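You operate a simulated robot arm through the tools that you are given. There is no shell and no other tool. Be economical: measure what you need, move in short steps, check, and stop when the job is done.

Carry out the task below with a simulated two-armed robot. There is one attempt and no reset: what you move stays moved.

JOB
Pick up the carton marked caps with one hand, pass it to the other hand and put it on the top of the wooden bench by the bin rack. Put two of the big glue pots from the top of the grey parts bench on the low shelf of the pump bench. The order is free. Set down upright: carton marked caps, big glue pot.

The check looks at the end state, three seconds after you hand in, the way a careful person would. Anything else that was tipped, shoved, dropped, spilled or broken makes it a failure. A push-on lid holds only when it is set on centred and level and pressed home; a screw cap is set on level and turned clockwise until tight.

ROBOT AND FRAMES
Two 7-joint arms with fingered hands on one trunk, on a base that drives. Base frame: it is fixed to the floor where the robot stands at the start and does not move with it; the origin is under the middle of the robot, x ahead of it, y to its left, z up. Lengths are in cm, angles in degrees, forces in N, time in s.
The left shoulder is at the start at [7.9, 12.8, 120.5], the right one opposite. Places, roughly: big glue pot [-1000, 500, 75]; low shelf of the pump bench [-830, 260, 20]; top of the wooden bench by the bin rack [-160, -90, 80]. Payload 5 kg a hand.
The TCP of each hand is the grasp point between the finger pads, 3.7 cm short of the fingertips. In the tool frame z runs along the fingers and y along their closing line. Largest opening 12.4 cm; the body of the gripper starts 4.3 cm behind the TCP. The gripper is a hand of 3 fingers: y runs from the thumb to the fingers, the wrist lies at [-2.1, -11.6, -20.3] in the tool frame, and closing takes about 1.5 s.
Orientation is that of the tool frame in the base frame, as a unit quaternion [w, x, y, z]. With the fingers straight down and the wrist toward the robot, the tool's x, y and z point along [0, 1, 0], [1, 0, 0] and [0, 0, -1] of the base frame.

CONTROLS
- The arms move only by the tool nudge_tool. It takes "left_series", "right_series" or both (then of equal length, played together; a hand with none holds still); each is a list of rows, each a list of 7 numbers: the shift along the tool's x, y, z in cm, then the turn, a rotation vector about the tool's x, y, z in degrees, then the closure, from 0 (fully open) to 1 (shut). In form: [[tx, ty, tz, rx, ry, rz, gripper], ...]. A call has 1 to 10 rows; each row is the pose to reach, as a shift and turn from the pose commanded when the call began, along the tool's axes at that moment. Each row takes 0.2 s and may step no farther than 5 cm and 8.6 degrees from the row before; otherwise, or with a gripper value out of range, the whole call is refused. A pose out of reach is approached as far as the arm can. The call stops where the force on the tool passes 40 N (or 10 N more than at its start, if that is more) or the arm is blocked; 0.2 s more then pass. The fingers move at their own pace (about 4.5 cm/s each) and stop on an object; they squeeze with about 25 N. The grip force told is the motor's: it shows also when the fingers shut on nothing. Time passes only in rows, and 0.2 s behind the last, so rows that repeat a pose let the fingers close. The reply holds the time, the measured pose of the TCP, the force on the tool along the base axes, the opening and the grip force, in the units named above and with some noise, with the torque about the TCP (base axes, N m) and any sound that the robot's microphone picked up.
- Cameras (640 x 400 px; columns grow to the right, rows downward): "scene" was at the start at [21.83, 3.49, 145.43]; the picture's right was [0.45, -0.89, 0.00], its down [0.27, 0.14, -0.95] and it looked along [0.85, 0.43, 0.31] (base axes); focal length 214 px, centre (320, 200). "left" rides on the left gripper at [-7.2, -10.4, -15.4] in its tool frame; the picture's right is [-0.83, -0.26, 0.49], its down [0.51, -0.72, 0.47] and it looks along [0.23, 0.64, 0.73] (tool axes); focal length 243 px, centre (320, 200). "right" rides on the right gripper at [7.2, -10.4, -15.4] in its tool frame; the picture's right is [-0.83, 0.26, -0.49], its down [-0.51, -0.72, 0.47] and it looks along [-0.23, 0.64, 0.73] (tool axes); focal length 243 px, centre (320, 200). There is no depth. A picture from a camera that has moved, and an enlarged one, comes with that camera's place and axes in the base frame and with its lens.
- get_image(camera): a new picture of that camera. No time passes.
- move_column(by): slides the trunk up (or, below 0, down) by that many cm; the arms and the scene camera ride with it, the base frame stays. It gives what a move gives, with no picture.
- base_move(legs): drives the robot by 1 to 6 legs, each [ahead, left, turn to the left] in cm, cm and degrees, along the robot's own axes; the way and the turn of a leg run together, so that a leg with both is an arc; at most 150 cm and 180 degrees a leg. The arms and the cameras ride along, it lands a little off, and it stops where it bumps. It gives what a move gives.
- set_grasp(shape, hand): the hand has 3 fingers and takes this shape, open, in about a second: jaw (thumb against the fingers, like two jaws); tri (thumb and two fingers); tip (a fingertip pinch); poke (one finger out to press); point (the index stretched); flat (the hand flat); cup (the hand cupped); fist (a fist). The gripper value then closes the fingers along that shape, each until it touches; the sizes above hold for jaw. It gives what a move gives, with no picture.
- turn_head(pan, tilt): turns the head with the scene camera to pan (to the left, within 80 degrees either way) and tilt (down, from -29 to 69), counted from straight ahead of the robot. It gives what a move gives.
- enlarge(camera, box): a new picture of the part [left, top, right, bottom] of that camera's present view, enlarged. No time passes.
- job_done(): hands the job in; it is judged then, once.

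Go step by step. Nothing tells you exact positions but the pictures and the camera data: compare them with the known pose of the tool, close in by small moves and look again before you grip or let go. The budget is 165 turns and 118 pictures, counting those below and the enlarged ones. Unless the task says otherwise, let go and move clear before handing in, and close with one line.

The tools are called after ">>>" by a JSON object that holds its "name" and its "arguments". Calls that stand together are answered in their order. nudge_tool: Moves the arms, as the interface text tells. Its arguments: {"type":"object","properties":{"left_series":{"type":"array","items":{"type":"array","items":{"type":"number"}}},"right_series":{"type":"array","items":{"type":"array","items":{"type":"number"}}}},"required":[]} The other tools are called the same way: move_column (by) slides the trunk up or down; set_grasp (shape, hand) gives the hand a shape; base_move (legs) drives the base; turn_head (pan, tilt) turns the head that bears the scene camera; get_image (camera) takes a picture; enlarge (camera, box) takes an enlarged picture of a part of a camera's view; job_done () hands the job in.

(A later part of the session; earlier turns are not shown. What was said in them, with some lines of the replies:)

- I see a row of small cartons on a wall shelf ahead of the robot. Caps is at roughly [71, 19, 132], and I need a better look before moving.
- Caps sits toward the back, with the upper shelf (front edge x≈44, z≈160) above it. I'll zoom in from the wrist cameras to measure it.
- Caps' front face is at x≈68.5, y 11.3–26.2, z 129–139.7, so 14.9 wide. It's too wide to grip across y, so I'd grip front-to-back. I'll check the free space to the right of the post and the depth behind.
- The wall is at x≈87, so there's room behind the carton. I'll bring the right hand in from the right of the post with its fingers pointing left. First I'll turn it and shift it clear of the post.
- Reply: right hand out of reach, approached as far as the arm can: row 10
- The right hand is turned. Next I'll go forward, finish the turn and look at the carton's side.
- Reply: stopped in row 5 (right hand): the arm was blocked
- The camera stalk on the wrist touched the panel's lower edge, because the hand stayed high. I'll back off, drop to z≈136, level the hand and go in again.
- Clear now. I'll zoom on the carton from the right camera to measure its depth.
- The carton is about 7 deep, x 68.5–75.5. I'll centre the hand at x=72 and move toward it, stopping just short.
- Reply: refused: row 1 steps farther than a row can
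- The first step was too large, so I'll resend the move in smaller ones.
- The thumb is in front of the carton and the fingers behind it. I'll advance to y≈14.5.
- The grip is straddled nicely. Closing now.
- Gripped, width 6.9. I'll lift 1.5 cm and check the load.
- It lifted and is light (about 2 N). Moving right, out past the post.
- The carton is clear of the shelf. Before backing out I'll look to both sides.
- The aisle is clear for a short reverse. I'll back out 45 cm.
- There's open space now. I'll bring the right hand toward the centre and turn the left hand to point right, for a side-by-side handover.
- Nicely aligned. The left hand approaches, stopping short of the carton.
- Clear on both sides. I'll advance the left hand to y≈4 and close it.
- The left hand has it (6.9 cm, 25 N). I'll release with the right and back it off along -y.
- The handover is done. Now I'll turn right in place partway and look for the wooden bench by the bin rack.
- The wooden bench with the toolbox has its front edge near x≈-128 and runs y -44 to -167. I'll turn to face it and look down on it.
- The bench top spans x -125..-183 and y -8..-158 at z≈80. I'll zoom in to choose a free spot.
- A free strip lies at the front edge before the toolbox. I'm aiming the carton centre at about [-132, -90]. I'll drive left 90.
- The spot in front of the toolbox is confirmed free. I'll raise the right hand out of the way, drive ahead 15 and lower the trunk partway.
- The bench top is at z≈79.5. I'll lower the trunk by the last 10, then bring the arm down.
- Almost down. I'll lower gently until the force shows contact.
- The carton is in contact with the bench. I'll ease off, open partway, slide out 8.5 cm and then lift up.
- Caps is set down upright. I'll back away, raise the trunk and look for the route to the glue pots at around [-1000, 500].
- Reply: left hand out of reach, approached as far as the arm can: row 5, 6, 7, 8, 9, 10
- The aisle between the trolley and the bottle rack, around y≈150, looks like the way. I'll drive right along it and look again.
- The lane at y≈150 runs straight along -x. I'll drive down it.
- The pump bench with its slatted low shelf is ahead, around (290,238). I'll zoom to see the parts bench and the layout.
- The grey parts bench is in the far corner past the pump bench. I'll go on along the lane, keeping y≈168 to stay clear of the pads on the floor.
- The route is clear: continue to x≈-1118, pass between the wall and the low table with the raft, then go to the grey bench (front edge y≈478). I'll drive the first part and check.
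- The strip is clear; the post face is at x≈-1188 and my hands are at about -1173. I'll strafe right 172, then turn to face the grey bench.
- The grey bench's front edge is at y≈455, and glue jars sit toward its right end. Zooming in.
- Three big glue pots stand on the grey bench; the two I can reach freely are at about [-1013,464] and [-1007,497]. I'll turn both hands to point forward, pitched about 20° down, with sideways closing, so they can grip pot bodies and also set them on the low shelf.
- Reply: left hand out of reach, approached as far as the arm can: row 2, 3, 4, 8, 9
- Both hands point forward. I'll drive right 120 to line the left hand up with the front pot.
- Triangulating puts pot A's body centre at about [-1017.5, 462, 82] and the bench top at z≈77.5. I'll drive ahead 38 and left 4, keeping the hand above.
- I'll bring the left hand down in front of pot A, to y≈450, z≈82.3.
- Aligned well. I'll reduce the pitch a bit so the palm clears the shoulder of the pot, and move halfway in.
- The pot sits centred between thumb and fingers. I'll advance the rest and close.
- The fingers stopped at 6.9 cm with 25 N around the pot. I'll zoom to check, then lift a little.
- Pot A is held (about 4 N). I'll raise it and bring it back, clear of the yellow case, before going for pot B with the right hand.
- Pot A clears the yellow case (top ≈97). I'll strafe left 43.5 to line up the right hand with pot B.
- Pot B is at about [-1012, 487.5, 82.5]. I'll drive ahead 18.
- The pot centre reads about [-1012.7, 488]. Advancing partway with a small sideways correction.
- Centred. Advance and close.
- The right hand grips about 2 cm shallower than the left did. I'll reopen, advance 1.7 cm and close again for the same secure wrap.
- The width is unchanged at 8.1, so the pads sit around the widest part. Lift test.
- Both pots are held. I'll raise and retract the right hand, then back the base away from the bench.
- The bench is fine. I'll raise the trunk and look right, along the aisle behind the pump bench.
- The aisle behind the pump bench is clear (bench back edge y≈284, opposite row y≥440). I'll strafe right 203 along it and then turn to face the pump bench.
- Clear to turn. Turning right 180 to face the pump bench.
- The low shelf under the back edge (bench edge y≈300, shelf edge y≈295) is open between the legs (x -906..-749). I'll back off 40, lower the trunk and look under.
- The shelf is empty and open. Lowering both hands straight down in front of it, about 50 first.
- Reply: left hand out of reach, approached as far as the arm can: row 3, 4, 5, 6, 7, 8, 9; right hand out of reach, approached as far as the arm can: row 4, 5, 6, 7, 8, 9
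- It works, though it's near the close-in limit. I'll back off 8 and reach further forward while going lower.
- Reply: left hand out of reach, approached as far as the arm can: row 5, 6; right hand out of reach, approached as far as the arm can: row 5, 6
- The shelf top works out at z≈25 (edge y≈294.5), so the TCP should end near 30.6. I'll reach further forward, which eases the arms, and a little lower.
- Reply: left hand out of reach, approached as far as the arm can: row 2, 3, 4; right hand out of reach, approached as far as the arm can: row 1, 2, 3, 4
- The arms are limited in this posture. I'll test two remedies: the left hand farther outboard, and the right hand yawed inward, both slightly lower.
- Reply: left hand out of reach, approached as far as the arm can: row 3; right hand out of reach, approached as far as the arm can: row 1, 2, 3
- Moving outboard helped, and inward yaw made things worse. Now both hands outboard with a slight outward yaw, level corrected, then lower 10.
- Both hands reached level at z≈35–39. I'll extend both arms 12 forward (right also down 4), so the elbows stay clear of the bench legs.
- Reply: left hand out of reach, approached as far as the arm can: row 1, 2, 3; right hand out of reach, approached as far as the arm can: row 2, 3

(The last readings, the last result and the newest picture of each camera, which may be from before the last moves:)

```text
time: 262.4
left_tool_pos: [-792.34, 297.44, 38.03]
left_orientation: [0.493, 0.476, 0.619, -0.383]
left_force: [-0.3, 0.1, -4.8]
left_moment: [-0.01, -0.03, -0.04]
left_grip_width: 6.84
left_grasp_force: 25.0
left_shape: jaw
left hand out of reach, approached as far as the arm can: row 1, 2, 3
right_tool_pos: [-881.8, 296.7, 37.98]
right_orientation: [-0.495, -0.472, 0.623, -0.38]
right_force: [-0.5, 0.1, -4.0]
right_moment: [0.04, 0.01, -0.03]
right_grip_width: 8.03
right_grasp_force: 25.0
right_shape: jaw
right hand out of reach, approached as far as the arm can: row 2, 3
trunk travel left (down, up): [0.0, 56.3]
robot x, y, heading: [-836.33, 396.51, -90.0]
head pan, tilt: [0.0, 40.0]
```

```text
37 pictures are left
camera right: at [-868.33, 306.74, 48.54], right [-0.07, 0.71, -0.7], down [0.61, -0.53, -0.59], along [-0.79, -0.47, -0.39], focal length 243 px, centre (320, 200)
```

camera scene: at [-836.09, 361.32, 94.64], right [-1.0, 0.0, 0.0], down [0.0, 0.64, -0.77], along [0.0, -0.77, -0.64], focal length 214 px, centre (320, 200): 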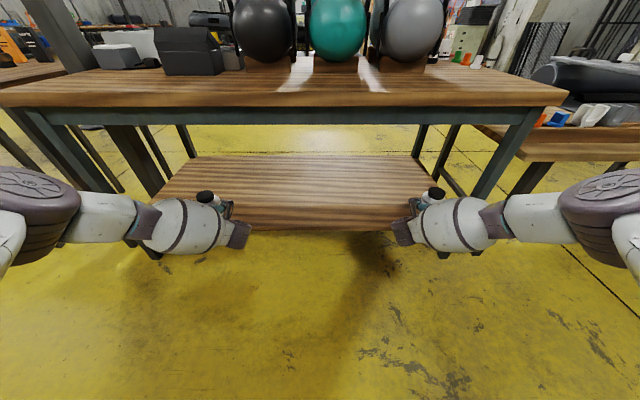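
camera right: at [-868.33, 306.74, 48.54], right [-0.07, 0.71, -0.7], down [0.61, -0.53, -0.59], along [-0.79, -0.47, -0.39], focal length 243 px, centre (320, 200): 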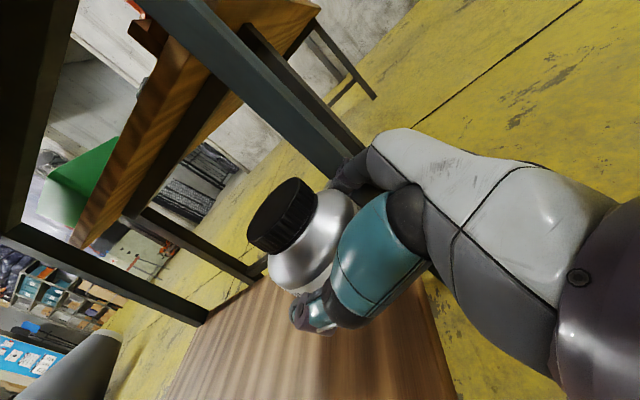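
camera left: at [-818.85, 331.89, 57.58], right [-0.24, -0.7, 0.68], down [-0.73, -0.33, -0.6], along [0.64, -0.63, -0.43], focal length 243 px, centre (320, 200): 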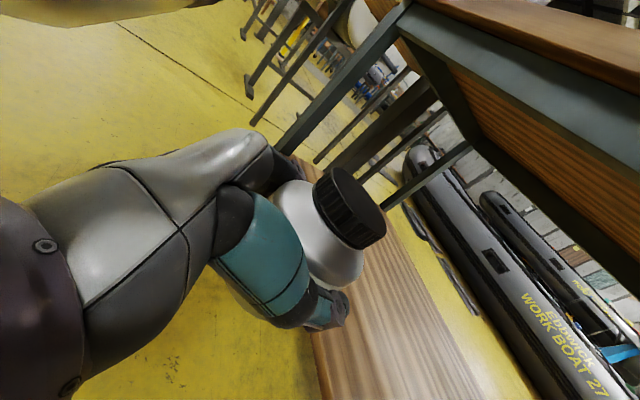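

Full extension lifts the hands, so about 91 cm reach is the workable limit. I'll pull back 8, return to z≈35, then drive the base forward 21.

>>> {"name": "nudge_tool", "arguments": {"left_series": [[1.5, 0.7, -2.3, 0, 0, 0, 1], [3, 1.4, -4.6, 0, 0, 0, 1], [4.6, 2.07, -6.9, 0, 0, 0, 1]], "right_series": [[-1.5, 0.7, -2.3, 0, 0, 0, 1], [-3, 1.4, -4.6, 0, 0, 0, 1], [-4.6, 2.07, -6.9, 0, 0, 0, 1]]}}

>>> {"name": "base_move", "arguments": {"legs": [[21, 0, 0]]}}

>>> {"name": "get_image", "arguments": {"camera": "scene"}}

>>> {"name": "get_image", "arguments": {"camera": "left"}}

```text
time: 263.1
left_tool_pos: [-792.26, 305.49, 35.03]
left_orientation: [0.498, 0.476, 0.615, -0.384]
left_force: [0.8, 0.2, -3.2]
left_moment: [-0.02, -0.02, 0.01]
left_grip_width: 6.86
left_grasp_force: 24.8
left_shape: jaw
right_tool_pos: [-881.74, 304.49, 35.16]
right_orientation: [-0.499, -0.471, 0.619, -0.381]
right_force: [0.6, -0.1, -4.1]
right_moment: [0.09, -0.03, -0.02]
right_grip_width: 8.05
right_grasp_force: 24.5
right_shape: jaw
trunk travel left (down, up): [0.0, 56.3]
robot x, y, heading: [-836.15, 396.88, -90.3]
head pan, tilt: [0.0, 40.0]
```

```text
time: 264.8
left_tool_pos: [-792.27, 284.55, 34.84]
left_orientation: [0.498, 0.476, 0.615, -0.384]
left_force: [0.4, -0.8, -3.4]
left_moment: [-0.02, -0.04, -0.01]
left_grip_width: 6.85
left_grasp_force: 24.8
left_shape: jaw
right_tool_pos: [-881.73, 283.73, 34.88]
right_orientation: [-0.498, -0.472, 0.62, -0.381]
right_force: [0.9, -0.3, -3.4]
right_moment: [0.04, 0.03, 0.0]
right_grip_width: 8.0
right_grasp_force: 24.9
right_shape: jaw
trunk travel left (down, up): [0.0, 56.3]
robot x, y, heading: [-836.15, 375.98, -90.3]
head pan, tilt: [0.0, 40.0]
```

```text
36 pictures are left
camera scene: at [-836.11, 340.5, 94.63], right [-1.0, 0.0, 0.0], down [0.0, 0.64, -0.77], along [0.0, -0.77, -0.64], focal length 214 px, centre (320, 200)
```

scene: 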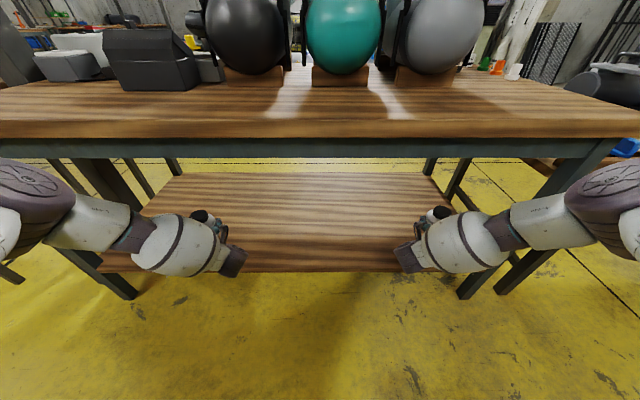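

```text
35 pictures are left
camera left: at [-805.76, 295.07, 45.23], right [-0.09, -0.7, 0.71], down [-0.61, -0.52, -0.6], along [0.79, -0.48, -0.38], focal length 243 px, centre (320, 200)
```

left: 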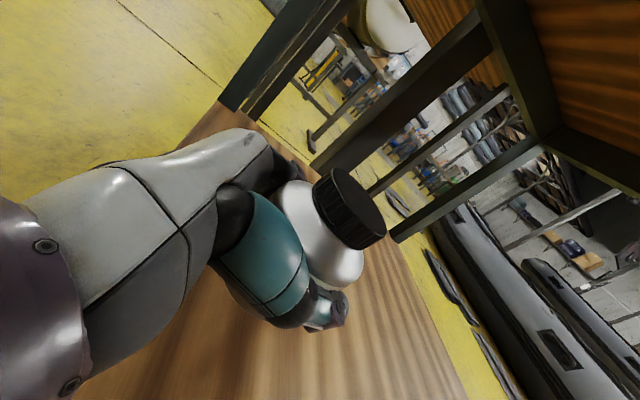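

Both pots are over the shelf. Lowering gently, 3 cm first.

>>> {"name": "nudge_tool", "arguments": {"left_series": [[1, 0, 0.22, 0, 0, 0, 1], [2, 0, 0.43, 0, 0, 0, 1], [3, 0, 0.65, 0, 0, 0, 1]], "right_series": [[-1, 0, 0.22, 0, 0, 0, 1], [-2, 0, 0.43, 0, 0, 0, 1], [-3, 0, 0.65, 0, 0, 0, 1]]}}

>>> {"name": "enlarge", "arguments": {"camera": "scene", "box": [90, 180, 260, 290]}}

```text
time: 265.6
left_tool_pos: [-792.33, 284.69, 31.98]
left_orientation: [0.496, 0.476, 0.618, -0.382]
left_force: [0.2, -0.1, -3.8]
left_moment: [0.01, -0.03, 0.01]
left_grip_width: 6.85
left_grasp_force: 24.7
left_shape: jaw
right_tool_pos: [-881.51, 283.72, 31.88]
right_orientation: [-0.498, -0.472, 0.62, -0.38]
right_force: [0.9, -0.6, -4.3]
right_moment: [0.06, -0.01, 0.05]
right_grip_width: 8.03
right_grasp_force: 24.8
right_shape: jaw
trunk travel left (down, up): [0.0, 56.3]
robot x, y, heading: [-836.34, 375.17, -90.0]
head pan, tilt: [0.0, 40.0]
```

```text
3.64 times, centred on (175, 235) of scene
camera zoom: at [-836.11, 340.52, 94.64], right [-1.0, 0.0, 0.0], down [0.0, 0.64, -0.77], along [0.0, -0.77, -0.64], focal length 780 px, centre (847, 73)
```

zoom: 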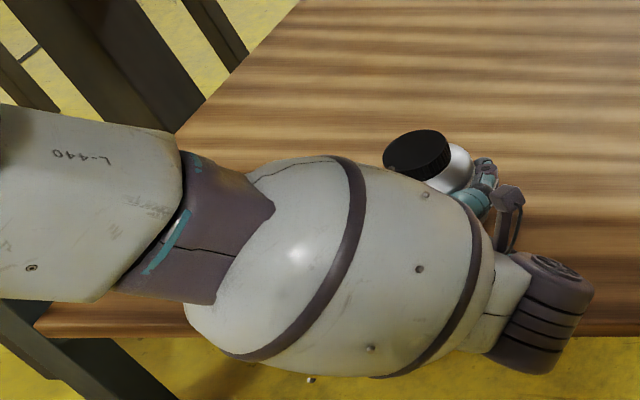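

Nearly there. Lowering in small steps until contact.

>>> {"name": "nudge_tool", "arguments": {"left_series": [[0.4, 0, 0.09, 0, 0, 0, 1], [0.8, 0, 0.17, 0, 0, 0, 1], [1.1, 0, 0.24, 0, 0, 0, 1]], "right_series": [[-0.4, 0, 0.09, 0, 0, 0, 1], [-0.8, 0, 0.17, 0, 0, 0, 1], [-1.1, 0, 0.24, 0, 0, 0, 1]]}}

```text
time: 266.4
left_tool_pos: [-791.84, 285.01, 31.41]
left_orientation: [0.496, 0.475, 0.618, -0.383]
left_force: [-0.6, -0.2, -4.0]
left_moment: [-0.02, 0.0, -0.02]
left_grip_width: 6.84
left_grasp_force: 25.0
left_shape: jaw
left hand out of reach, approached as far as the arm can: row 1, 2, 3
right_tool_pos: [-881.92, 284.07, 31.31]
right_orientation: [-0.497, -0.472, 0.621, -0.38]
right_force: [-0.2, -0.7, -2.7]
right_moment: [0.05, -0.02, -0.02]
right_grip_width: 8.04
right_grasp_force: 25.0
right_shape: jaw
right hand out of reach, approached as far as the arm can: row 2, 3
trunk travel left (down, up): [0.0, 56.3]
robot x, y, heading: [-836.32, 376.27, -90.0]
head pan, tilt: [0.0, 40.0]
```

That's the reach limit. I'll drive 4 forward and pull the arms back 4, which lets them go lower.

>>> {"name": "base_move", "arguments": {"legs": [[4, 0, 0]]}}

>>> {"name": "nudge_tool", "arguments": {"left_series": [[0.4, 0.5, -1.9, 0, 0, 0, 1], [0.85, 1, -3.8, 0, 0, 0, 1], [1.25, 1, -3.7, 0, 0, 0, 1], [1.65, 1, -3.6, 0, 0, 0, 1]], "right_series": [[-0.4, 0.5, -1.9, 0, 0, 0, 1], [-0.85, 1, -3.8, 0, 0, 0, 1], [-1.25, 1, -3.7, 0, 0, 0, 1], [-1.65, 1, -3.6, 0, 0, 0, 1]]}}

```text
time: 267.3
left_tool_pos: [-791.81, 281.23, 31.28]
left_orientation: [0.496, 0.476, 0.618, -0.382]
left_force: [-0.2, 0.4, -4.0]
left_moment: [-0.04, 0.0, 0.0]
left_grip_width: 6.82
left_grasp_force: 25.0
left_shape: jaw
right_tool_pos: [-882.02, 279.96, 30.99]
right_orientation: [-0.496, -0.471, 0.622, -0.38]
right_force: [-0.1, 0.1, -4.6]
right_moment: [0.03, 0.0, -0.04]
right_grip_width: 8.01
right_grasp_force: 24.7
right_shape: jaw
trunk travel left (down, up): [0.0, 56.3]
robot x, y, heading: [-836.19, 371.77, -90.2]
head pan, tilt: [0.0, 40.0]
```

```text
time: 268.3
left_tool_pos: [-791.79, 285.09, 30.56]
left_orientation: [0.496, 0.476, 0.618, -0.382]
left_force: [-0.8, 0.3, -3.8]
left_moment: [0.05, 0.03, 0.01]
left_grip_width: 6.81
left_grasp_force: 25.1
left_shape: jaw
right_tool_pos: [-881.89, 284.07, 30.34]
right_orientation: [-0.497, -0.472, 0.622, -0.379]
right_force: [0.1, 0.7, -3.8]
right_moment: [0.07, -0.02, -0.01]
right_grip_width: 8.02
right_grasp_force: 24.9
right_shape: jaw
trunk travel left (down, up): [0.0, 56.3]
robot x, y, heading: [-836.64, 372.07, -90.1]
head pan, tilt: [0.0, 40.0]
```

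>>> {"name": "nudge_tool", "arguments": {"left_series": [[0.3, 0, 0.07, 0, 0, 0, 1], [0.6, 0, 0.13, 0, 0, 0, 1], [0.9, 0, 0.2, 0, 0, 0, 1], [1.2, 0, 0.26, 0, 0, 0, 1]], "right_series": [[-0.3, 0, 0.07, 0, 0, 0, 1], [-0.6, 0, 0.13, 0, 0, 0, 1], [-0.9, 0, 0.2, 0, 0, 0, 1], [-1.2, 0, 0.26, 0, 0, 0, 1]]}}

>>> {"name": "get_image", "arguments": {"camera": "right"}}

>>> {"name": "get_image", "arguments": {"camera": "left"}}

```text
time: 269.3
left_tool_pos: [-791.79, 285.39, 29.64]
left_orientation: [0.496, 0.475, 0.618, -0.383]
left_force: [1.2, 0.4, 0.5]
left_moment: [-0.04, 0.07, 0.0]
left_grip_width: 6.81
left_grasp_force: 24.8
left_shape: jaw
right_tool_pos: [-881.83, 284.1, 29.5]
right_orientation: [-0.499, -0.469, 0.621, -0.381]
right_force: [-2.0, 1.1, 13.2]
right_moment: [-0.16, 0.38, 0.03]
right_grip_width: 7.97
right_grasp_force: 25.2
right_shape: jaw
trunk travel left (down, up): [0.0, 56.3]
robot x, y, heading: [-836.35, 372.01, -90.4]
head pan, tilt: [0.0, 40.0]
```

```text
33 pictures are left
camera right: at [-868.34, 294.25, 40.04], right [-0.07, 0.7, -0.71], down [0.6, -0.53, -0.59], along [-0.79, -0.47, -0.38], focal length 243 px, centre (320, 200)
```

right: 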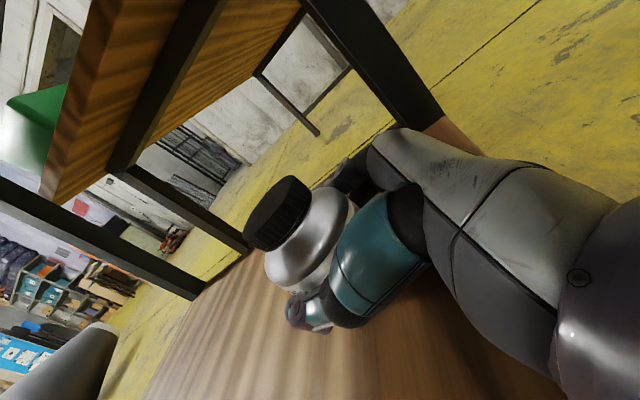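

```text
32 pictures are left
camera left: at [-805.28, 295.54, 39.98], right [-0.08, -0.7, 0.71], down [-0.61, -0.53, -0.59], along [0.79, -0.48, -0.38], focal length 243 px, centre (320, 200)
```

left: 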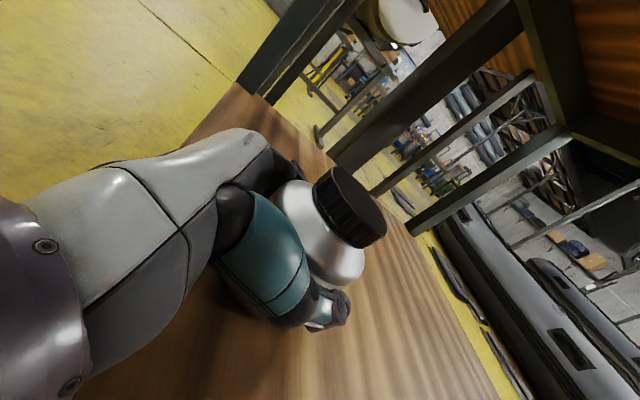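

Both pots are touching the shelf. I'll ease the right up slightly, settle the left, then open both hands.

>>> {"name": "nudge_tool", "arguments": {"left_series": [[0.1, 0, 0, 0, 0, 0, 1], [0.1, 0, 0, 0, 0, 0, 0.35], [0.1, 0, 0, 0, 0, 0, 0.2], [0.1, 0, 0, 0, 0, 0, 0], [0.1, 0, 0, 0, 0, 0, 0], [0.1, 0, 0, 0, 0, 0, 0], [0.1, 0, 0, 0, 0, 0, 0]], "right_series": [[0.15, 0, 0, 0, 0, 0, 1], [0.15, 0, 0, 0, 0, 0, 0.3], [0.15, 0, 0, 0, 0, 0, 0.15], [0.15, 0, 0, 0, 0, 0, 0], [0.15, 0, 0, 0, 0, 0, 0], [0.15, 0, 0, 0, 0, 0, 0], [0.15, 0, 0, 0, 0, 0, 0]]}}

>>> {"name": "get_image", "arguments": {"camera": "right"}}

>>> {"name": "get_image", "arguments": {"camera": "left"}}

```text
time: 270.9
left_tool_pos: [-791.87, 285.07, 29.44]
left_orientation: [0.495, 0.476, 0.618, -0.383]
left_force: [-0.8, -0.3, 0.0]
left_moment: [0.01, 0.0, 0.01]
left_grip_width: 12.37
left_grasp_force: 0.0
left_shape: jaw
right_tool_pos: [-881.97, 284.05, 29.41]
right_orientation: [-0.497, -0.471, 0.622, -0.38]
right_force: [0.0, 0.7, -0.5]
right_moment: [-0.01, 0.01, -0.02]
right_grip_width: 12.36
right_grasp_force: 0.0
right_shape: jaw
trunk travel left (down, up): [0.0, 56.3]
robot x, y, heading: [-836.49, 372.14, -89.8]
head pan, tilt: [0.0, 40.0]
```

```text
31 pictures are left
camera right: at [-868.37, 294.21, 39.95], right [-0.07, 0.71, -0.7], down [0.6, -0.53, -0.59], along [-0.79, -0.47, -0.39], focal length 243 px, centre (320, 200)
```

right: 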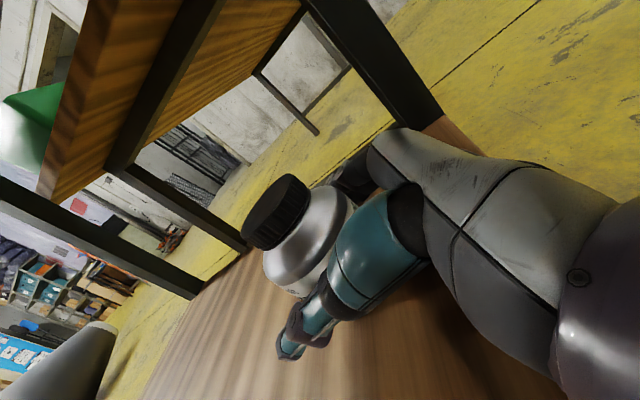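

```text
30 pictures are left
camera left: at [-805.34, 295.51, 39.77], right [-0.08, -0.7, 0.7], down [-0.61, -0.52, -0.6], along [0.79, -0.48, -0.38], focal length 243 px, centre (320, 200)
```

left: 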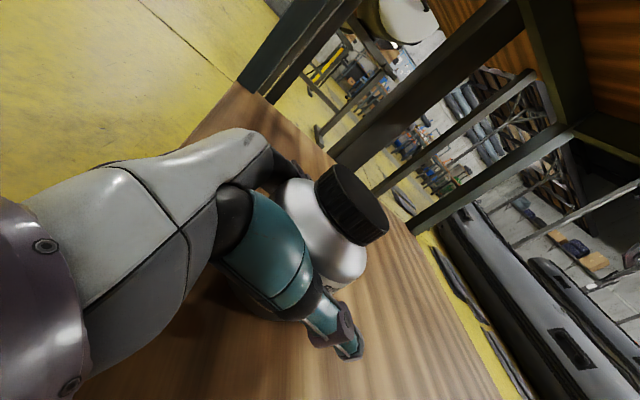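

Both pots stand upright and free. Withdrawing both hands straight back along their pointing direction.

>>> {"name": "nudge_tool", "arguments": {"left_series": [[0.1, 0, -2, 0, 0, 0, 0], [0.4, 0, -4, 0, 0, 0, 0], [0.8, 0, -6, 0, 0, 0, 0], [1.2, 0, -8, 0, 0, 0, 0], [1.7, 0, -11, 0, 0, 0, 0], [2.3, 0, -14, 0, 0, 0, 0]], "right_series": [[-0.1, 0, -2, 0, 0, 0, 0], [-0.4, 0, -4, 0, 0, 0, 0], [-0.8, 0, -6, 0, 0, 0, 0], [-1.2, 0, -8, 0, 0, 0, 0], [-1.7, 0, -11, 0, 0, 0, 0], [-2.3, 0, -14, 0, 0, 0, 0]]}}

>>> {"name": "get_image", "arguments": {"camera": "right"}}

>>> {"name": "get_image", "arguments": {"camera": "left"}}

```text
time: 272.3
left_tool_pos: [-795.43, 298.92, 30.26]
left_orientation: [0.496, 0.475, 0.618, -0.383]
left_force: [0.7, -0.6, 0.8]
left_moment: [-0.02, 0.02, 0.01]
left_grip_width: 12.36
left_grasp_force: 0.1
left_shape: jaw
right_tool_pos: [-878.03, 297.54, 30.19]
right_orientation: [-0.497, -0.47, 0.622, -0.381]
right_force: [-0.4, -0.7, 0.9]
right_moment: [-0.03, -0.02, -0.03]
right_grip_width: 12.36
right_grasp_force: 0.0
right_shape: jaw
trunk travel left (down, up): [0.0, 56.3]
robot x, y, heading: [-836.38, 371.76, -89.9]
head pan, tilt: [0.0, 40.0]
```

```text
29 pictures are left
camera right: at [-864.5, 307.92, 40.74], right [-0.07, 0.71, -0.7], down [0.6, -0.53, -0.59], along [-0.79, -0.47, -0.39], focal length 243 px, centre (320, 200)
```

right: 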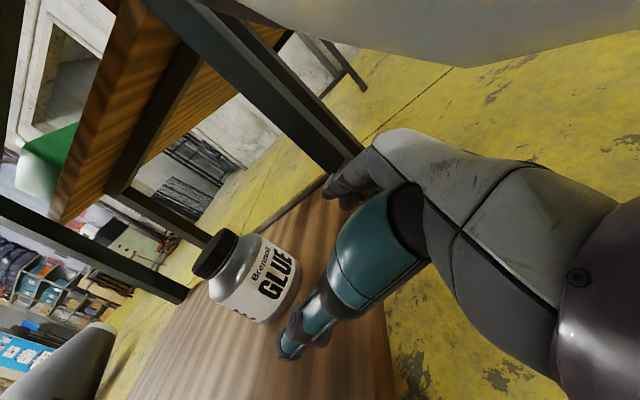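

```text
28 pictures are left
camera left: at [-808.97, 309.22, 40.6], right [-0.08, -0.7, 0.71], down [-0.61, -0.52, -0.6], along [0.79, -0.48, -0.38], focal length 243 px, centre (320, 200)
```

left: 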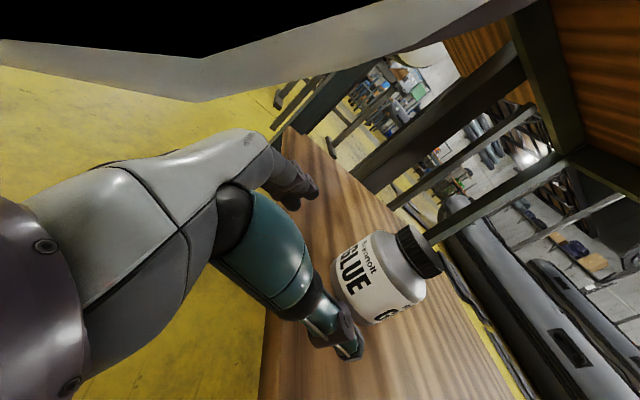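

Both pots stand upright on the shelf and the hands are clear. Backing the base off 24 and taking a final look.

>>> {"name": "base_move", "arguments": {"legs": [[-24, 0, 0]]}}

>>> {"name": "get_image", "arguments": {"camera": "scene"}}

```text
time: 274.1
left_tool_pos: [-795.44, 322.86, 30.27]
left_orientation: [0.496, 0.476, 0.618, -0.382]
left_force: [-0.6, 0.9, -0.1]
left_moment: [-0.01, -0.01, 0.0]
left_grip_width: 12.35
left_grasp_force: 0.0
left_shape: jaw
right_tool_pos: [-877.98, 321.62, 30.26]
right_orientation: [-0.497, -0.471, 0.621, -0.38]
right_force: [0.7, 0.7, 0.0]
right_moment: [0.02, -0.04, 0.06]
right_grip_width: 12.38
right_grasp_force: 0.1
right_shape: jaw
trunk travel left (down, up): [0.0, 56.3]
robot x, y, heading: [-835.98, 396.1, -90.2]
head pan, tilt: [0.0, 40.0]
```

```text
27 pictures are left
camera scene: at [-836.07, 360.63, 94.7], right [-1.0, 0.0, 0.0], down [0.0, 0.64, -0.77], along [0.0, -0.77, -0.64], focal length 214 px, centre (320, 200)
```

scene: 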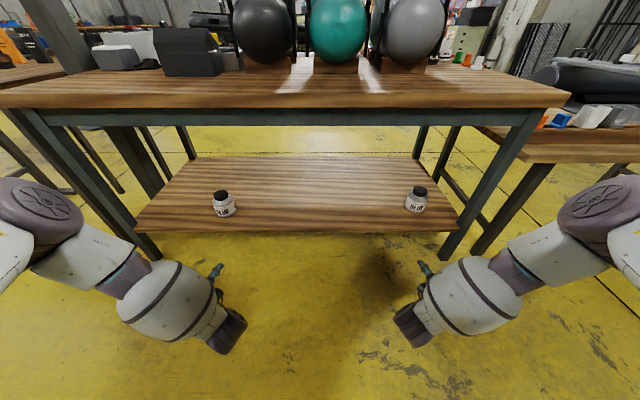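

Both pots are upright on the low shelf of the pump bench and both hands are clear. The caps carton stands on the wooden bench. Handing in.

>>> {"name": "job_done", "arguments": {}}

```text
The job is handed in.
```

The caps carton was passed from the right hand to the left and set upright on the wooden bench by the bin rack. Two big glue pots now stand upright on the low shelf of the pump bench. I saw nothing tipped, dropped or spilled, though early on the wrist's camera stalk briefly touched the lower edge of the panel over the first bench. The job is handed in.
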